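You operate a simulated robot arm through the tools that you are given. There is no shell and no other tool. Be economical: measure what you need, move in short steps, check, and stop when the job is done.

You are at the controls of a simulated robot arm. One attempt, no reset.

TASK
Put the cleaner tablet from the washer end of the counter on top of the cloth weight on the counter over the open shelves.
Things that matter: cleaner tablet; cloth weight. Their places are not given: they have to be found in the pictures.

Only the result counts: the job must be done as asked and must still hold three seconds after the hand-in. Knocking over, shifting, dropping, spilling or breaking anything else fails it.

THE ROBOT
A 7-joint arm with a two-finger parallel gripper, fixed in place. Base frame: the origin is at the foot of the arm, x ahead of it, y to its left, z up; the work surface is at about z = 910. Units: mm, rad, N and s.
With the tool pointing down near the work surface it reaches from about 280 to 680 mm from the base axis. Its first joint turns from -1.152 to 1.152 rad. Payload 1.57 kg.
Tool frame: the origin (TCP) lies between the finger pads and is the grasp point; the fingertips stand 30 mm ahead of it; z points along the fingers, y is the line along which they close. The gripper opens to 110 mm. The fingers are 24 mm wide and 12 mm thick; the gripper's body (48 by 112 mm) begins 78 mm behind the TCP.
Orientation is that of the tool frame in the base frame, as a unit quaternion [w, x, y, z]. With the fingers straight down and closing along the base's y, the tool's x points along the base's -x, its y along +y and its z along -z.

THE INTERFACE
- The arm moves only by the tool play_rows. Its argument "plan" is a list of rows, each a list of 6 numbers: the shift along the base's x, y, z in units of 100 mm (1.0 is 100 mm), then the turn, a rotation vector about the base's x, y, z in units of 90 degrees (1.0 is 90 degrees). In form: [[tx, ty, tz, wx, wy, wz], ...]. A call has 1 to 12 rows; each row is the pose to reach, as a shift and turn from the pose commanded when the call began. "hand" is the finger opening in mm, from 0 to 110, set as the call begins (left out, the last holds). A call with a number of a shift or a turn outside -1 to 1 is refused whole. Rows are played at 5 a second. More than 50 mm and 0.15 rad between two rows, or a gripper value outside its range, and nothing of the call is played. A pose out of reach is approached as far as the arm can. The call stops where the force on the tool passes 40 N (or 10 N more than at its start, if that is more) or the arm is blocked; 0.2 s more then pass. The fingers move at their own pace (about 108 mm/s each) and stop on an object; they squeeze with about 29 N. The grip force told is the motor's: it shows also when the fingers shut on nothing. Time passes only in rows, and 0.2 s behind the last, so rows that repeat a pose let the fingers close. The reply holds the time, the measured pose of the TCP, the force on the tool along the base axes, the opening and the grip force, in the units named above and with some noise, and new pictures: "views" is both (left out), scene, wrist or none.
- Cameras (640 x 400 px; columns grow to the right, rows downward): "scene" is fixed at [175.2, -398.9, 1413]; the picture's right is [0.64, -0.77, 0.00], its down [-0.44, -0.37, -0.82] and it looks along [0.63, 0.52, -0.57] (base axes); focal length 329 px, centre (320, 200). "wrist" rides on the gripper at [-36, 0, -80] in the tool frame; the picture's right is [0.00, -1.00, 0.00], its down [0.97, 0.00, -0.24] and it looks along [0.24, 0.00, 0.97] (tool axes); focal length 218 px, centre (320, 200).
- measure_at(camera, pixels): for up to 12 pixels [column, row] of the newest picture of that camera ("zoom" is the newest enlarged one), the place [x, y, z] in the base frame of the surface seen there, good to about 2 mm, but the place of the scene camera against the robot may be out by one fixed shift of up to 12 mm in any direction. It takes no simulated time.
- close_up(camera, box): a new picture of the part [left, top, right, bottom] of that camera's present view, enlarged. It takes no simulated time.
- finish_job(): hands the job in; it is judged then, once.

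Go step by step. Measure first, check grasps and placings, and put right what went wrong. The budget is 60 turns and 120 pictures, counting those below and the enlarged ones. Unless the task says otherwise, let go and move clear before handing in, and close with one line.

The tools are called after "Request:" as a command line: name --pt "numbers of a row" for each row, then --argument value for the rest, lists and objects as JSON in quotes. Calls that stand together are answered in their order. play_rows: Moves the arm, as the interface text tells. Its arguments: {"type":"object","properties":{"plan":{"type":"array","items":{"type":"array","items":{"type":"number"}}},"hand":{"type":"number"},"views":{"type":"string","enum":["both","scene","wrist","none"]}},"required":["plan"]} The other tools are called the same way: measure_at (camera, pixels) gives the place of the surface under pixels of a picture; close_up (camera, box) takes an enlarged picture of a part of a camera's view; finish_job () hands the job in.

At the start:

```text
t: 0.0
eef_pos: [386.3, -38.7, 1227.2]
tcp_rot: [0.0, -0.001, 1.0, 0.0]
force: [0.0, 0.7, 0.6]
opening: 110.2
finger_force: 0.1
```

scene: 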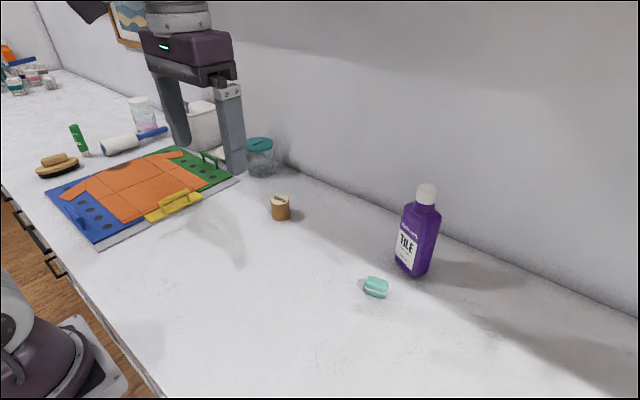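
wrist: 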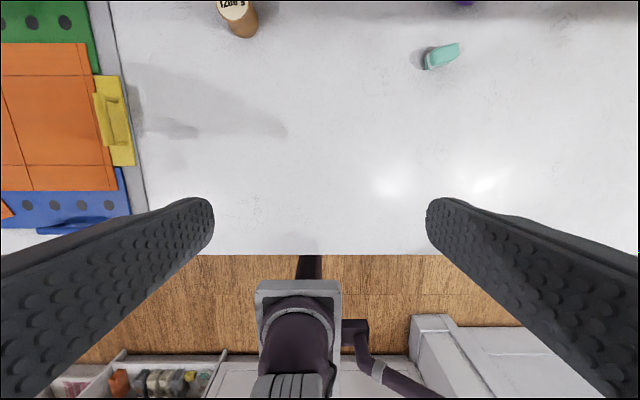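

The teal block at scene (375,287) looks like the tablet, and the brown cylinder at (280,207) may be the cloth weight. I'll enlarge and measure both.

Request:
close_up --camera "scene" --box '[240, 170, 440, 310]'

Request:
close_up --camera "scene" --box '[0, 30, 300, 220]'

Request:
close_up --camera "wrist" --box '[180, 0, 500, 120]'

Request:
measure_at --camera "scene" --pixels '[[280, 199], [280, 214], [376, 281], [375, 293], [366, 284], [386, 289], [340, 290], [415, 240]]'

Request:
measure_at --camera "wrist" --pixels '[[235, 10], [240, 28], [442, 55], [430, 55], [455, 50], [428, 66], [400, 100]]'

```text
2.86 times, centred on (340, 240) of scene
```

zoom: 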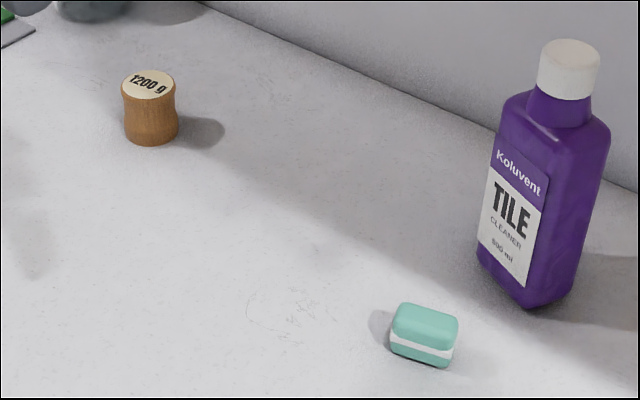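

```text
2.11 times, centred on (150, 125) of scene
```

zoom: 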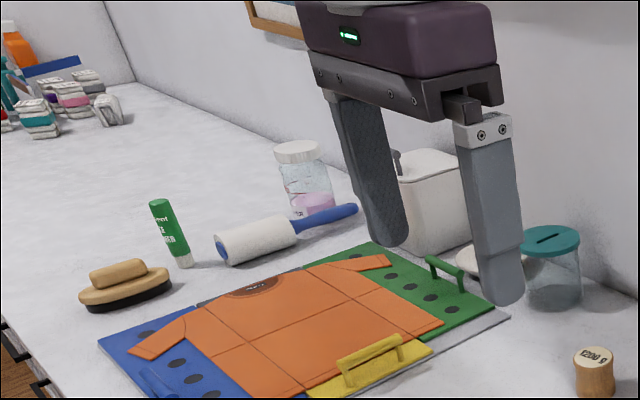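

```text
2.00 times, centred on (340, 60) of wrist
```

zoom: 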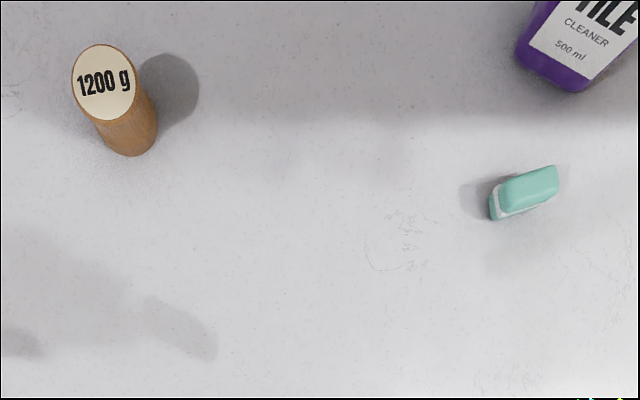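

```text
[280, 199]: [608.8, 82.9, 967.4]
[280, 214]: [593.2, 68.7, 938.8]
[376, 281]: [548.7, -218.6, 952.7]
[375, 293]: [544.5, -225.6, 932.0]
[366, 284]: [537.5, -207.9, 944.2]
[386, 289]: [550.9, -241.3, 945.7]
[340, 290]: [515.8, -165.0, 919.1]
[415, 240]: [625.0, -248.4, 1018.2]
```

```text
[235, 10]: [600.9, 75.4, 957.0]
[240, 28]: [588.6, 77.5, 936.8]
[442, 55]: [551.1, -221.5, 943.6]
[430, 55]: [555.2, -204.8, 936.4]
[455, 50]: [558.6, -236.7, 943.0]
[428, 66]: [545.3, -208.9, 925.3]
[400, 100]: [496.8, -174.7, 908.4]
```

The cylinder reads "1200 g", so it's the weight, with its top near (601,77,957). The tablet is near (553,-221) with its top at about z 943, and the wrist shows its long side tilted. I'll move above the tablet, staying high, to look closer.

Request:
play_rows --pt "0.3 -0.35 0 0 0 0" --pt "0.6 -0.7 0 0 0 0" --pt "0.8 -0.95 0 0 0 0" --pt "0.8 -0.95 0 0 0 0" --views "none"

Request:
play_rows --pt "0.25 -0.3 -0.2 0 0 0" --pt "0.5 -0.6 -0.4 0 0 0" --pt "0.75 -0.87 -0.55 0 0 0" --pt "0.75 -0.87 -0.55 0 0 0"

```text
t: 1.0
eef_pos: [455.9, -98.7, 1234.0]
tcp_rot: [0.003, -0.027, 1.0, 0.006]
force: [-0.2, -0.6, 0.2]
opening: 110.0
finger_force: 0.0
```

```text
t: 1.6
eef_pos: [457.7, -90.3, 1235.3]
tcp_rot: [0.011, -0.086, 0.996, 0.021]
force: [-0.2, -0.5, 1.4]
opening: 109.7
finger_force: 0.1
stopped in row 3: the arm was blocked; the commanded pose is now the measured one
```

scene: 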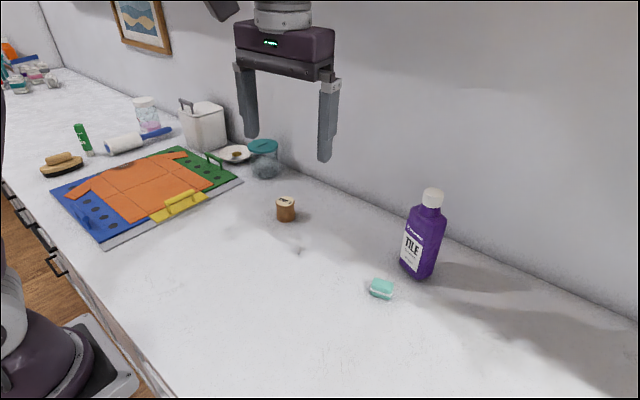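
wrist: 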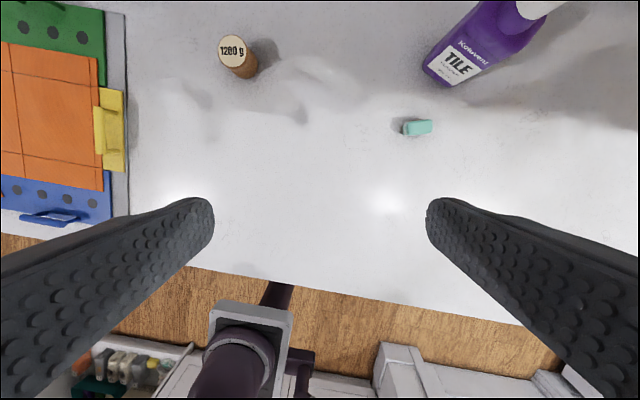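

The high pose was out of reach: the arm stalled and yawed about 10°. I'll descend first, then go sideways.

Request:
play_rows --pt "0 0 -0.3 -0.01 0.02 0" --pt "0 -0.05 -0.65 -0.01 0.02 0.03" --pt "0 -0.15 -0.95 -0.01 0.02 0.06" --pt "0 -0.15 -0.95 -0.01 0.02 0.06" --views "none"

Request:
play_rows --pt "0.2 -0.35 0 0 0 0.04" --pt "0.4 -0.7 -0.1 0 0 0.06" --pt "0.55 -0.95 -0.2 0 0 0.08" --pt "0.55 -0.95 -0.2 0 0 0.08"

Request:
measure_at --camera "scene" --pixels '[[286, 202], [381, 284], [432, 189], [410, 272]]'

```text
t: 2.6
eef_pos: [477.1, -126.3, 1129.2]
tcp_rot: [-0.014, -0.121, 0.993, 0.011]
force: [-1.0, -0.1, -1.4]
opening: 110.0
finger_force: 0.0
```

```text
t: 3.6
eef_pos: [531.2, -222.3, 1109.8]
tcp_rot: [-0.013, -0.184, 0.983, 0.01]
force: [0.3, -0.3, 0.2]
opening: 109.8
finger_force: 0.1
```

scene: 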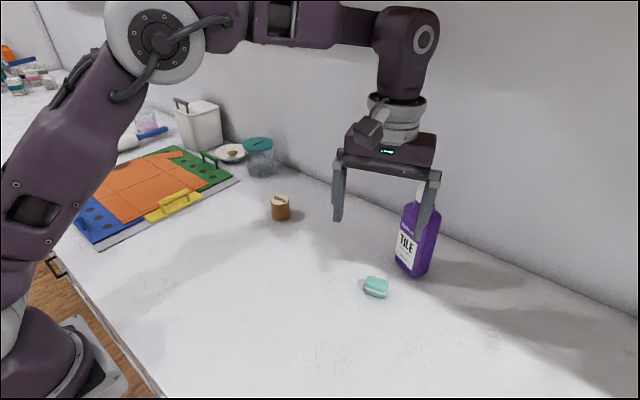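
wrist: 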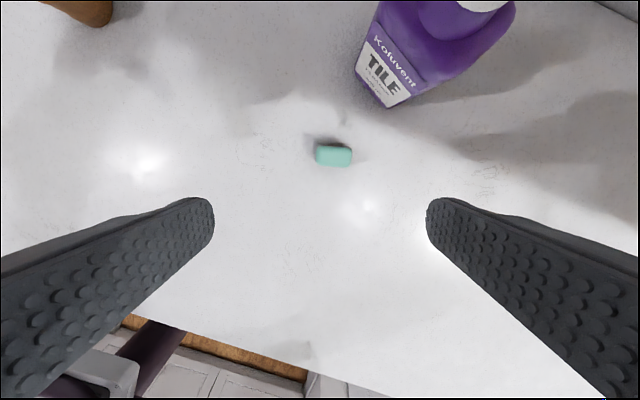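

```text
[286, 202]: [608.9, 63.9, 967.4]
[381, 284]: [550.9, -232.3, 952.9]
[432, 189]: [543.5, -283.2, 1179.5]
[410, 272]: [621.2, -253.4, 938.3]
```

The tool is now above the tablet at about 21° yaw, and the tablet at wrist (333,155) looks nearly square to the picture. I'll measure it and the bottle clearance.

Request:
measure_at --camera "wrist" --pixels '[[333, 155], [317, 147], [350, 148], [317, 165], [351, 165], [388, 106], [360, 72], [415, 98], [440, 30]]'

Request:
close_up --camera "wrist" --box '[270, 60, 430, 200]'

Request:
measure_at --camera "scene" --pixels '[[280, 197], [275, 198], [286, 199], [376, 281], [411, 274]]'

```text
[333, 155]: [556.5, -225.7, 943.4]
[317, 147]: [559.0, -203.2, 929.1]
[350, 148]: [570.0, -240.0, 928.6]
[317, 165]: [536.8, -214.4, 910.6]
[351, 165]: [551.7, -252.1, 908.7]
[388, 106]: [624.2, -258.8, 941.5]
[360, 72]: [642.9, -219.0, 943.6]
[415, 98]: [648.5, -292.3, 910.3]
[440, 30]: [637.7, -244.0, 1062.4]
```

```text
2.86 times, centred on (350, 130) of wrist
```

zoom: 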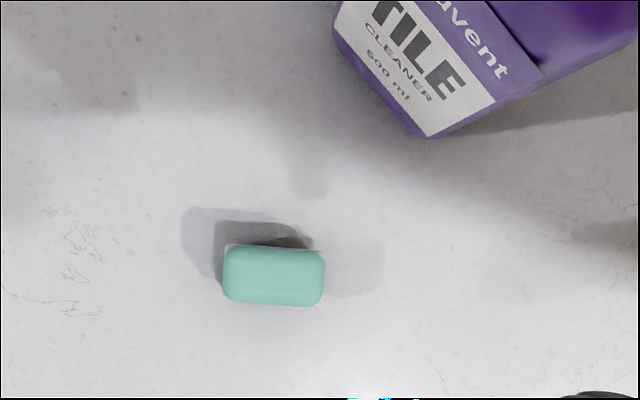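

```text
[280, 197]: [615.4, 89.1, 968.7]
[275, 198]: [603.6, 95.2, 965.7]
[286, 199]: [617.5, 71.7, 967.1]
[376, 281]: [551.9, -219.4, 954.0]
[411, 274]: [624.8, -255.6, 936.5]
```

The tablet is centred near (556,-226), about 36 mm long with its top at 943, and lies 3° off the tool. The bottle's nearest corner is at (624,-259), so it's clear. I'll level the tool, narrow the fingers to 80 and come down over the tablet.

Request:
play_rows --pt "0.12 -0.02 -0.3 -0.009 -0.018 -0.03" --pt "0.25 -0.04 -0.65 -0.009 -0.018 -0.03" --pt "0.25 -0.04 -1.0 -0.009 -0.018 -0.03" --pt "0.25 -0.04 -1.0 -0.009 -0.018 -0.03" --hand 80

```text
t: 4.6
eef_pos: [556.6, -224.9, 1008.9]
tcp_rot: [-0.001, -0.161, 0.987, 0.001]
force: [-0.1, 0.3, 0.3]
opening: 80.1
finger_force: 0.1
```

scene: 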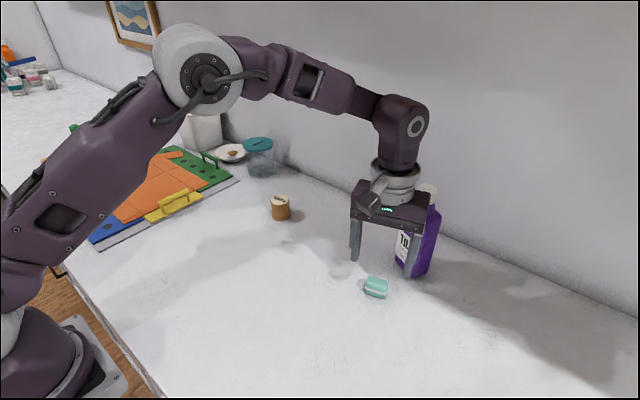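
wrist: 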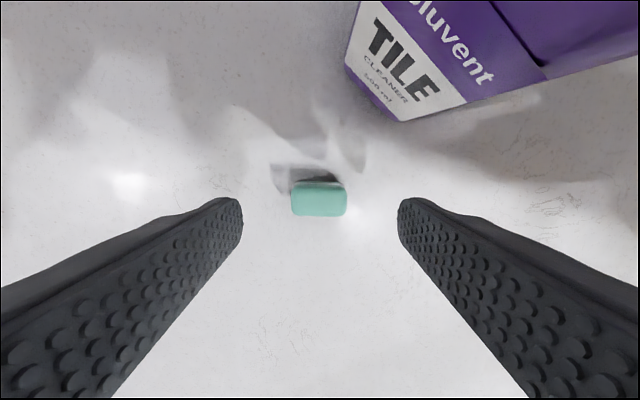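

The tablet is centred between the fingers at wrist (319,198). I'll check its position before the final drop.

Request:
measure_at --camera "wrist" --pixels '[[319, 186], [319, 198], [319, 212], [294, 198], [344, 198], [399, 120], [348, 68]]'

```text
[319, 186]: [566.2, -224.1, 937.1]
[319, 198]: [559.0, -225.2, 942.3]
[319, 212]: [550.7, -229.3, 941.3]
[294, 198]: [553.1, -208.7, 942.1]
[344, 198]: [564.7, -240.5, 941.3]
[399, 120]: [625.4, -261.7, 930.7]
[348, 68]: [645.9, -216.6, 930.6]
```

The centre is at about (558.5,-225.5). I'll descend to TCP z≈946 (tips at 916) and close.

Request:
play_rows --pt "0.02 -0.005 -0.25 0 0 0" --pt "0.02 -0.005 -0.45 0 0 0" --pt "0.02 -0.005 -0.63 0 0 0" --pt "0.02 -0.005 -0.63 0 0 0" --views "none"

Request:
play_rows --pt "0 0 0 0 0 0" --pt "0 0 0 0 0 0" --pt "0 0 0 0 0 0" --pt "0 0 0 0 0 0" --hand 20

```text
t: 5.6
eef_pos: [560.2, -226.9, 946.4]
tcp_rot: [-0.001, -0.161, 0.987, 0.001]
force: [0.4, -0.1, 0.2]
opening: 79.9
finger_force: 0.1
```

```text
t: 6.6
eef_pos: [560.2, -226.9, 944.7]
tcp_rot: [-0.001, -0.161, 0.987, 0.002]
force: [0.2, -0.1, 0.5]
opening: 38.8
finger_force: 29.0
```

scene: 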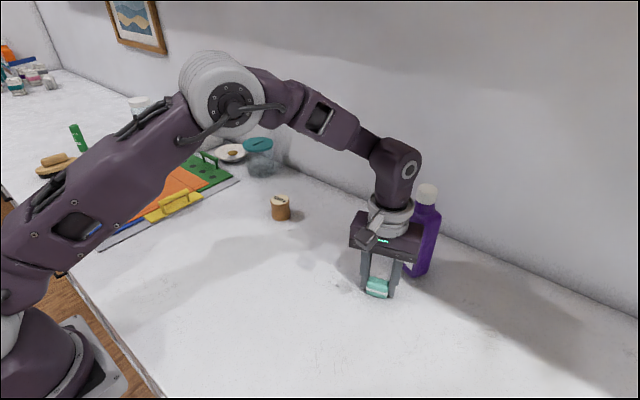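
wrist: 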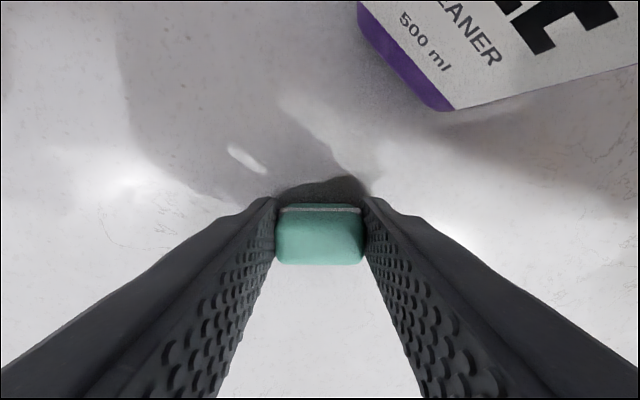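

The fingers stopped on the tablet at 38.8 mm with a firm 29 N grip. I'll lift straight up, then move toward the weight.

Request:
play_rows --pt "0 0 0.2 0 0 0" --pt "0 0 0.5 0 0 0" --pt "0 0 0.8 0 0 0" --pt "-0.2 0.2 0.95 0 0 0" --pt "-0.2 0.6 0.95 0 0 0" --pt "-0.2 0.98 0.95 0 0 0" --pt "-0.2 0.98 0.95 0 0 0"

Request:
play_rows --pt "0 0.4 0 0 0 -0.05" --pt "0 0.8 0 0 0 -0.1" --pt "0 0.95 0 0 0 -0.15" --pt "0 0.95 0 0 0 -0.2" --pt "0 0.95 0 0 0 -0.2"

```text
t: 8.2
eef_pos: [540.4, -126.6, 1042.1]
tcp_rot: [-0.001, -0.161, 0.987, 0.001]
force: [0.3, -0.3, -1.4]
opening: 39.0
finger_force: 29.2
```

scene: 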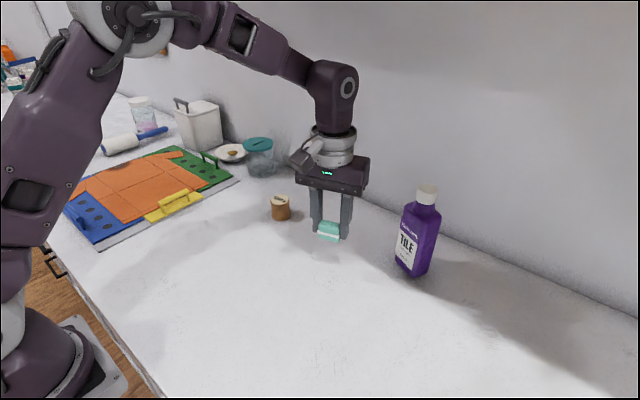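
wrist: 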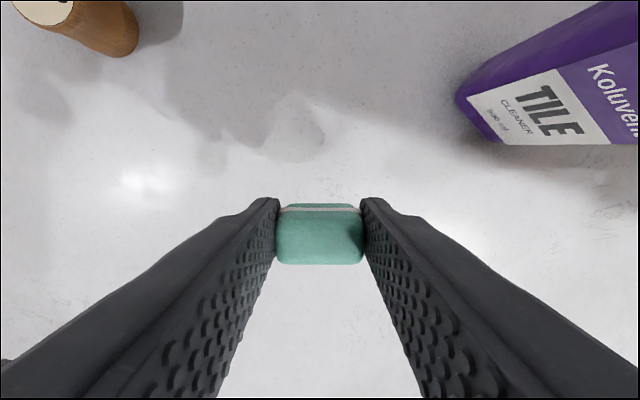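

```text
t: 9.4
eef_pos: [539.5, -33.1, 1041.3]
tcp_rot: [-0.001, -0.004, 1.0, 0.001]
force: [0.7, 0.5, -0.4]
opening: 38.7
finger_force: 28.6
```

scene: 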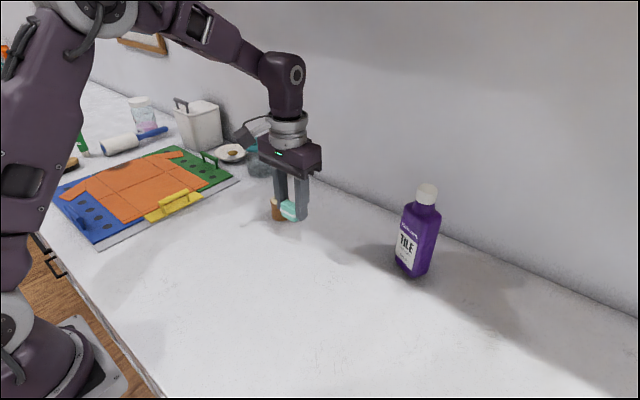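
wrist: 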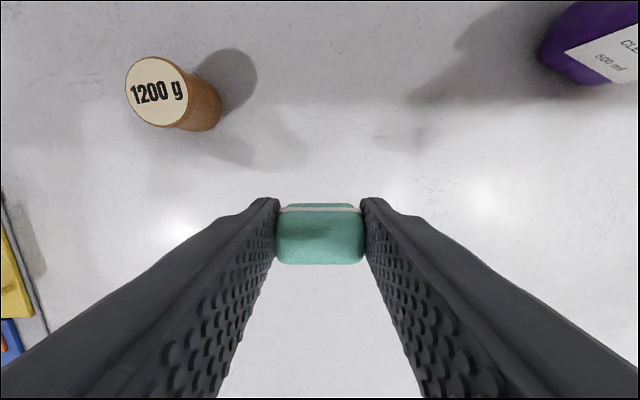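

The weight's top is clear at wrist (158,92), so I'll measure its rim and centre.

Request:
measure_at --camera "wrist" --pixels '[[158, 92], [130, 92], [184, 92], [157, 62], [157, 122], [135, 72], [182, 112]]'

Request:
close_up --camera "wrist" --box '[80, 30, 260, 150]'

```text
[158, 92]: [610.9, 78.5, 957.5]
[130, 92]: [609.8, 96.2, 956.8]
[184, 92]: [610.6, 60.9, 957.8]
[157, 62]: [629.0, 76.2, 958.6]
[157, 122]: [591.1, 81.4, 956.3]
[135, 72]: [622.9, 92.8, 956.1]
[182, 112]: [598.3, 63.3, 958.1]
```

```text
3.33 times, centred on (170, 90) of wrist
```

zoom: 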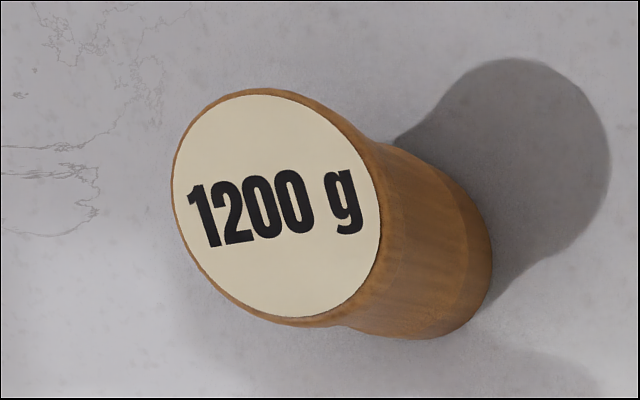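

The weight's top centre is (610.5,78.5,957) and about 40 mm wide. I'll move over it while high.

Request:
play_rows --pt "0.2 0.4 0 0 0 0" --pt "0.45 0.75 0 0 0 0" --pt "0.6 1.0 0 0 0 0" --pt "0.72 1.0 0 0 0 0" --pt "0.72 1.0 0 0 0 0" --views "none"

Request:
play_rows --pt "0 0.11 0 0 0 0" --pt "0 0.11 0 0 0 0" --pt "0 0.11 -0.2 0 0 0" --pt "0 0.11 -0.3 0 0 0" --pt "0 0.11 -0.3 0 0 0"

```text
t: 10.6
eef_pos: [613.7, 67.7, 1040.7]
tcp_rot: [-0.001, -0.005, 1.0, 0.001]
force: [-0.2, -0.9, -0.3]
opening: 38.8
finger_force: 29.4
```

```text
t: 11.8
eef_pos: [611.8, 79.0, 1011.9]
tcp_rot: [-0.002, -0.004, 1.0, 0.001]
force: [-0.3, -0.5, -0.3]
opening: 38.6
finger_force: 28.6
```

scene: 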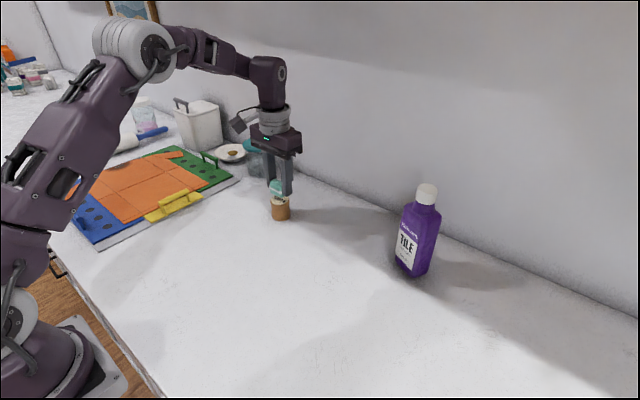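
wrist: 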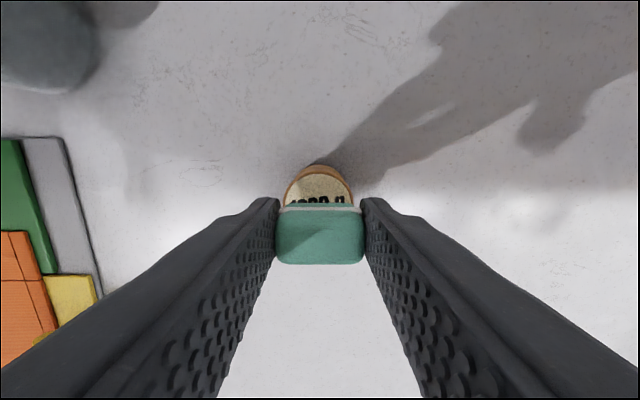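

The disc is centred beneath the tablet at column 318. I'll lower gently to just above contact, expected at TCP z≈992.

Request:
play_rows --pt "0 0 -0.1 0 0 0" --pt "0 0 -0.16 0 0 0" --pt "0 0 -0.18 0 0 0" --pt "0 0 -0.18 0 0 0"

Request:
close_up --camera "scene" --box '[240, 150, 330, 230]'

```text
t: 12.8
eef_pos: [611.2, 77.6, 994.7]
tcp_rot: [0.0, -0.004, 1.0, 0.001]
force: [-3.2, 0.9, 16.7]
opening: 38.7
finger_force: 28.9
```

scene: 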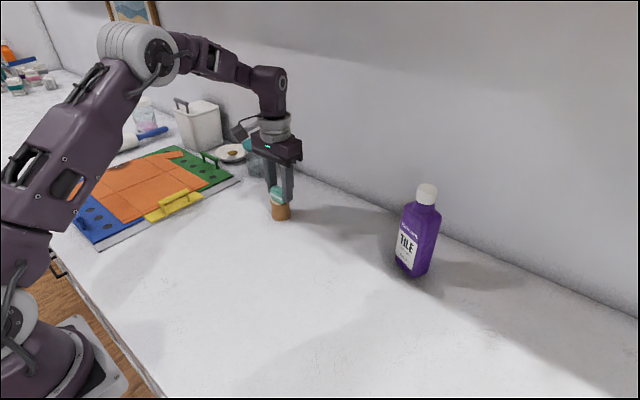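
wrist: 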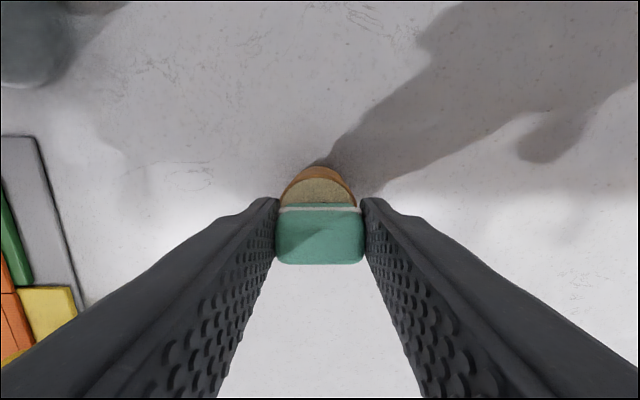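

```text
5.00 times, centred on (285, 190) of scene
```

zoom: 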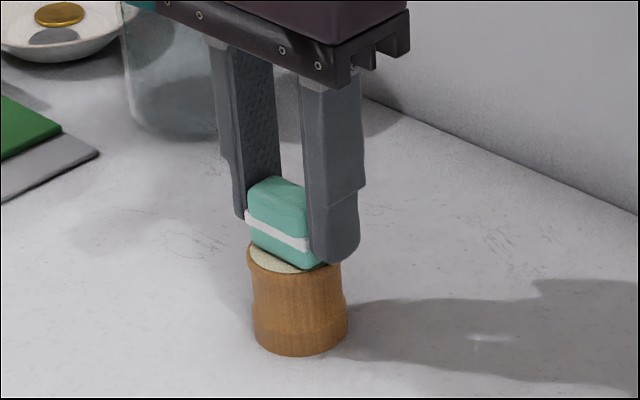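

Contact is made at 16.7 N, and the tablet sits on the disc. I'll check the centring before letting go.

Request:
measure_at --camera "wrist" --pixels '[[319, 168], [319, 182], [319, 198], [319, 206], [319, 240], [319, 260], [290, 200], [350, 200]]'

Request:
measure_at --camera "zoom" --pixels '[[285, 265], [260, 252], [270, 232], [305, 250], [285, 195], [300, 310]]'

```text
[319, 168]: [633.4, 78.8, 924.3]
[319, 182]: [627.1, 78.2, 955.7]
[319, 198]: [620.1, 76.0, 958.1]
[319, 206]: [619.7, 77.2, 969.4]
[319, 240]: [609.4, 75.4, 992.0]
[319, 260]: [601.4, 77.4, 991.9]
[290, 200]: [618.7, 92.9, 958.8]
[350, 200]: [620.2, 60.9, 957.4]
```

```text
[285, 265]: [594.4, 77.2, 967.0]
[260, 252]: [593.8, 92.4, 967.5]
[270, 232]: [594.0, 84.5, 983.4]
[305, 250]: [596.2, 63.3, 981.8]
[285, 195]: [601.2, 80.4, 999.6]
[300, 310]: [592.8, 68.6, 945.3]
```

The tablet spans x≈599–620 on a disc spanning 591–630, and y is centred too. I'll ease the pressure by 1 mm, then open the fingers.

Request:
play_rows --pt "0 0 0.01 0 0 0" --pt "0 0 0.01 0 0 0" --views "none"

Request:
play_rows --pt "0 0 0 0 0 0" --pt "0 0 0 0 0 0" --pt "0 0 0 0 0 0" --hand 70

```text
t: 13.4
eef_pos: [611.8, 78.1, 995.3]
tcp_rot: [-0.001, -0.004, 1.0, 0.001]
force: [1.8, -0.1, 7.8]
opening: 38.8
finger_force: 28.7
```

```text
t: 14.2
eef_pos: [612.5, 77.1, 993.7]
tcp_rot: [-0.001, -0.004, 1.0, 0.001]
force: [-0.2, 0.5, 0.6]
opening: 70.2
finger_force: 0.1
```

scene: 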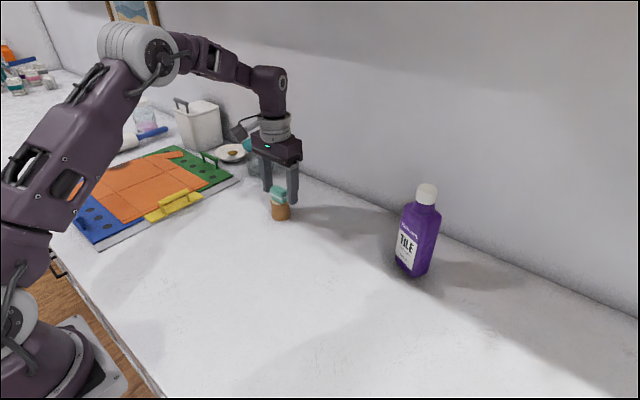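
wrist: 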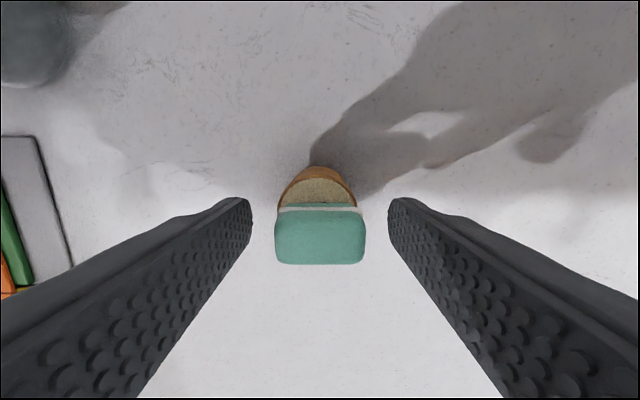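

The tablet stayed put when the fingers opened. I'll lift straight up and check.

Request:
play_rows --pt "0 0 0.2 0 0 0" --pt "0 0 0.5 0 0 0" --pt "0 0 0.8 0 0 0" --pt "-0.3 0 1.0 0 0 0" --pt "-0.7 -0.1 1.0 0 0 0" --pt "-0.7 -0.1 1.0 0 0 0"

Request:
close_up --camera "scene" --box '[220, 130, 340, 230]'

```text
t: 15.6
eef_pos: [541.1, 68.6, 1092.9]
tcp_rot: [-0.001, -0.005, 1.0, 0.0]
force: [0.4, -0.2, -1.1]
opening: 69.9
finger_force: 0.1
```

scene: 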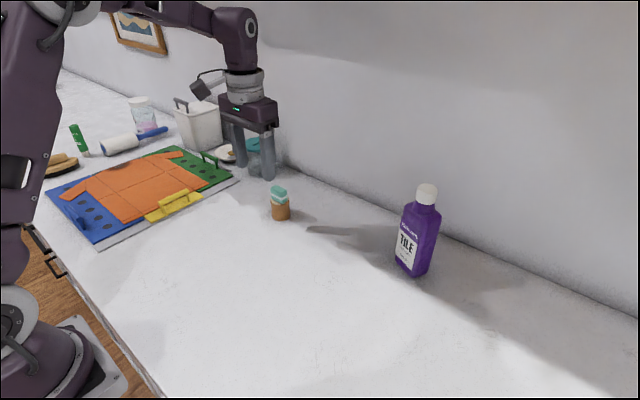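
wrist: 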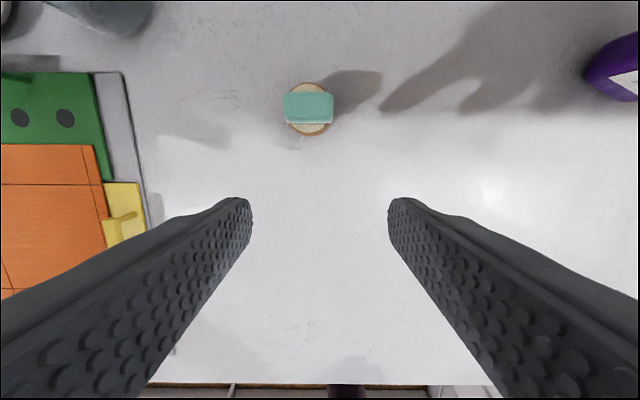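

```text
4.00 times, centred on (280, 180) of scene
```

zoom: 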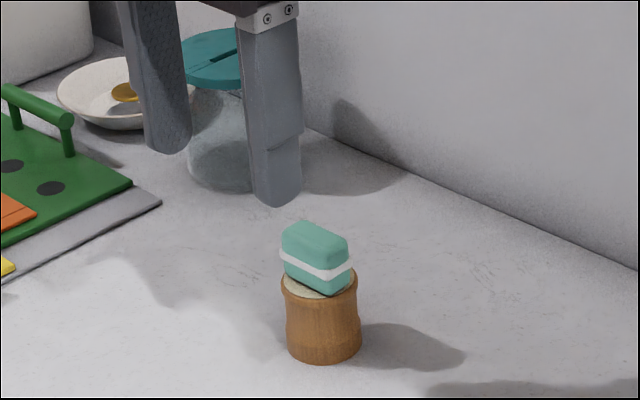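

The close-up shows the tablet resting flat and centred on the weight, with the gripper clear and nothing else moved. I'll hand in.

Request:
finish_job

```text
The job is handed in.
```

The cleaner tablet is on top of the 1200 g cloth weight, and the job is handed in. In the last pictures before hand-in it sat flat and centred, the gripper was clear, and nothing else looked disturbed.
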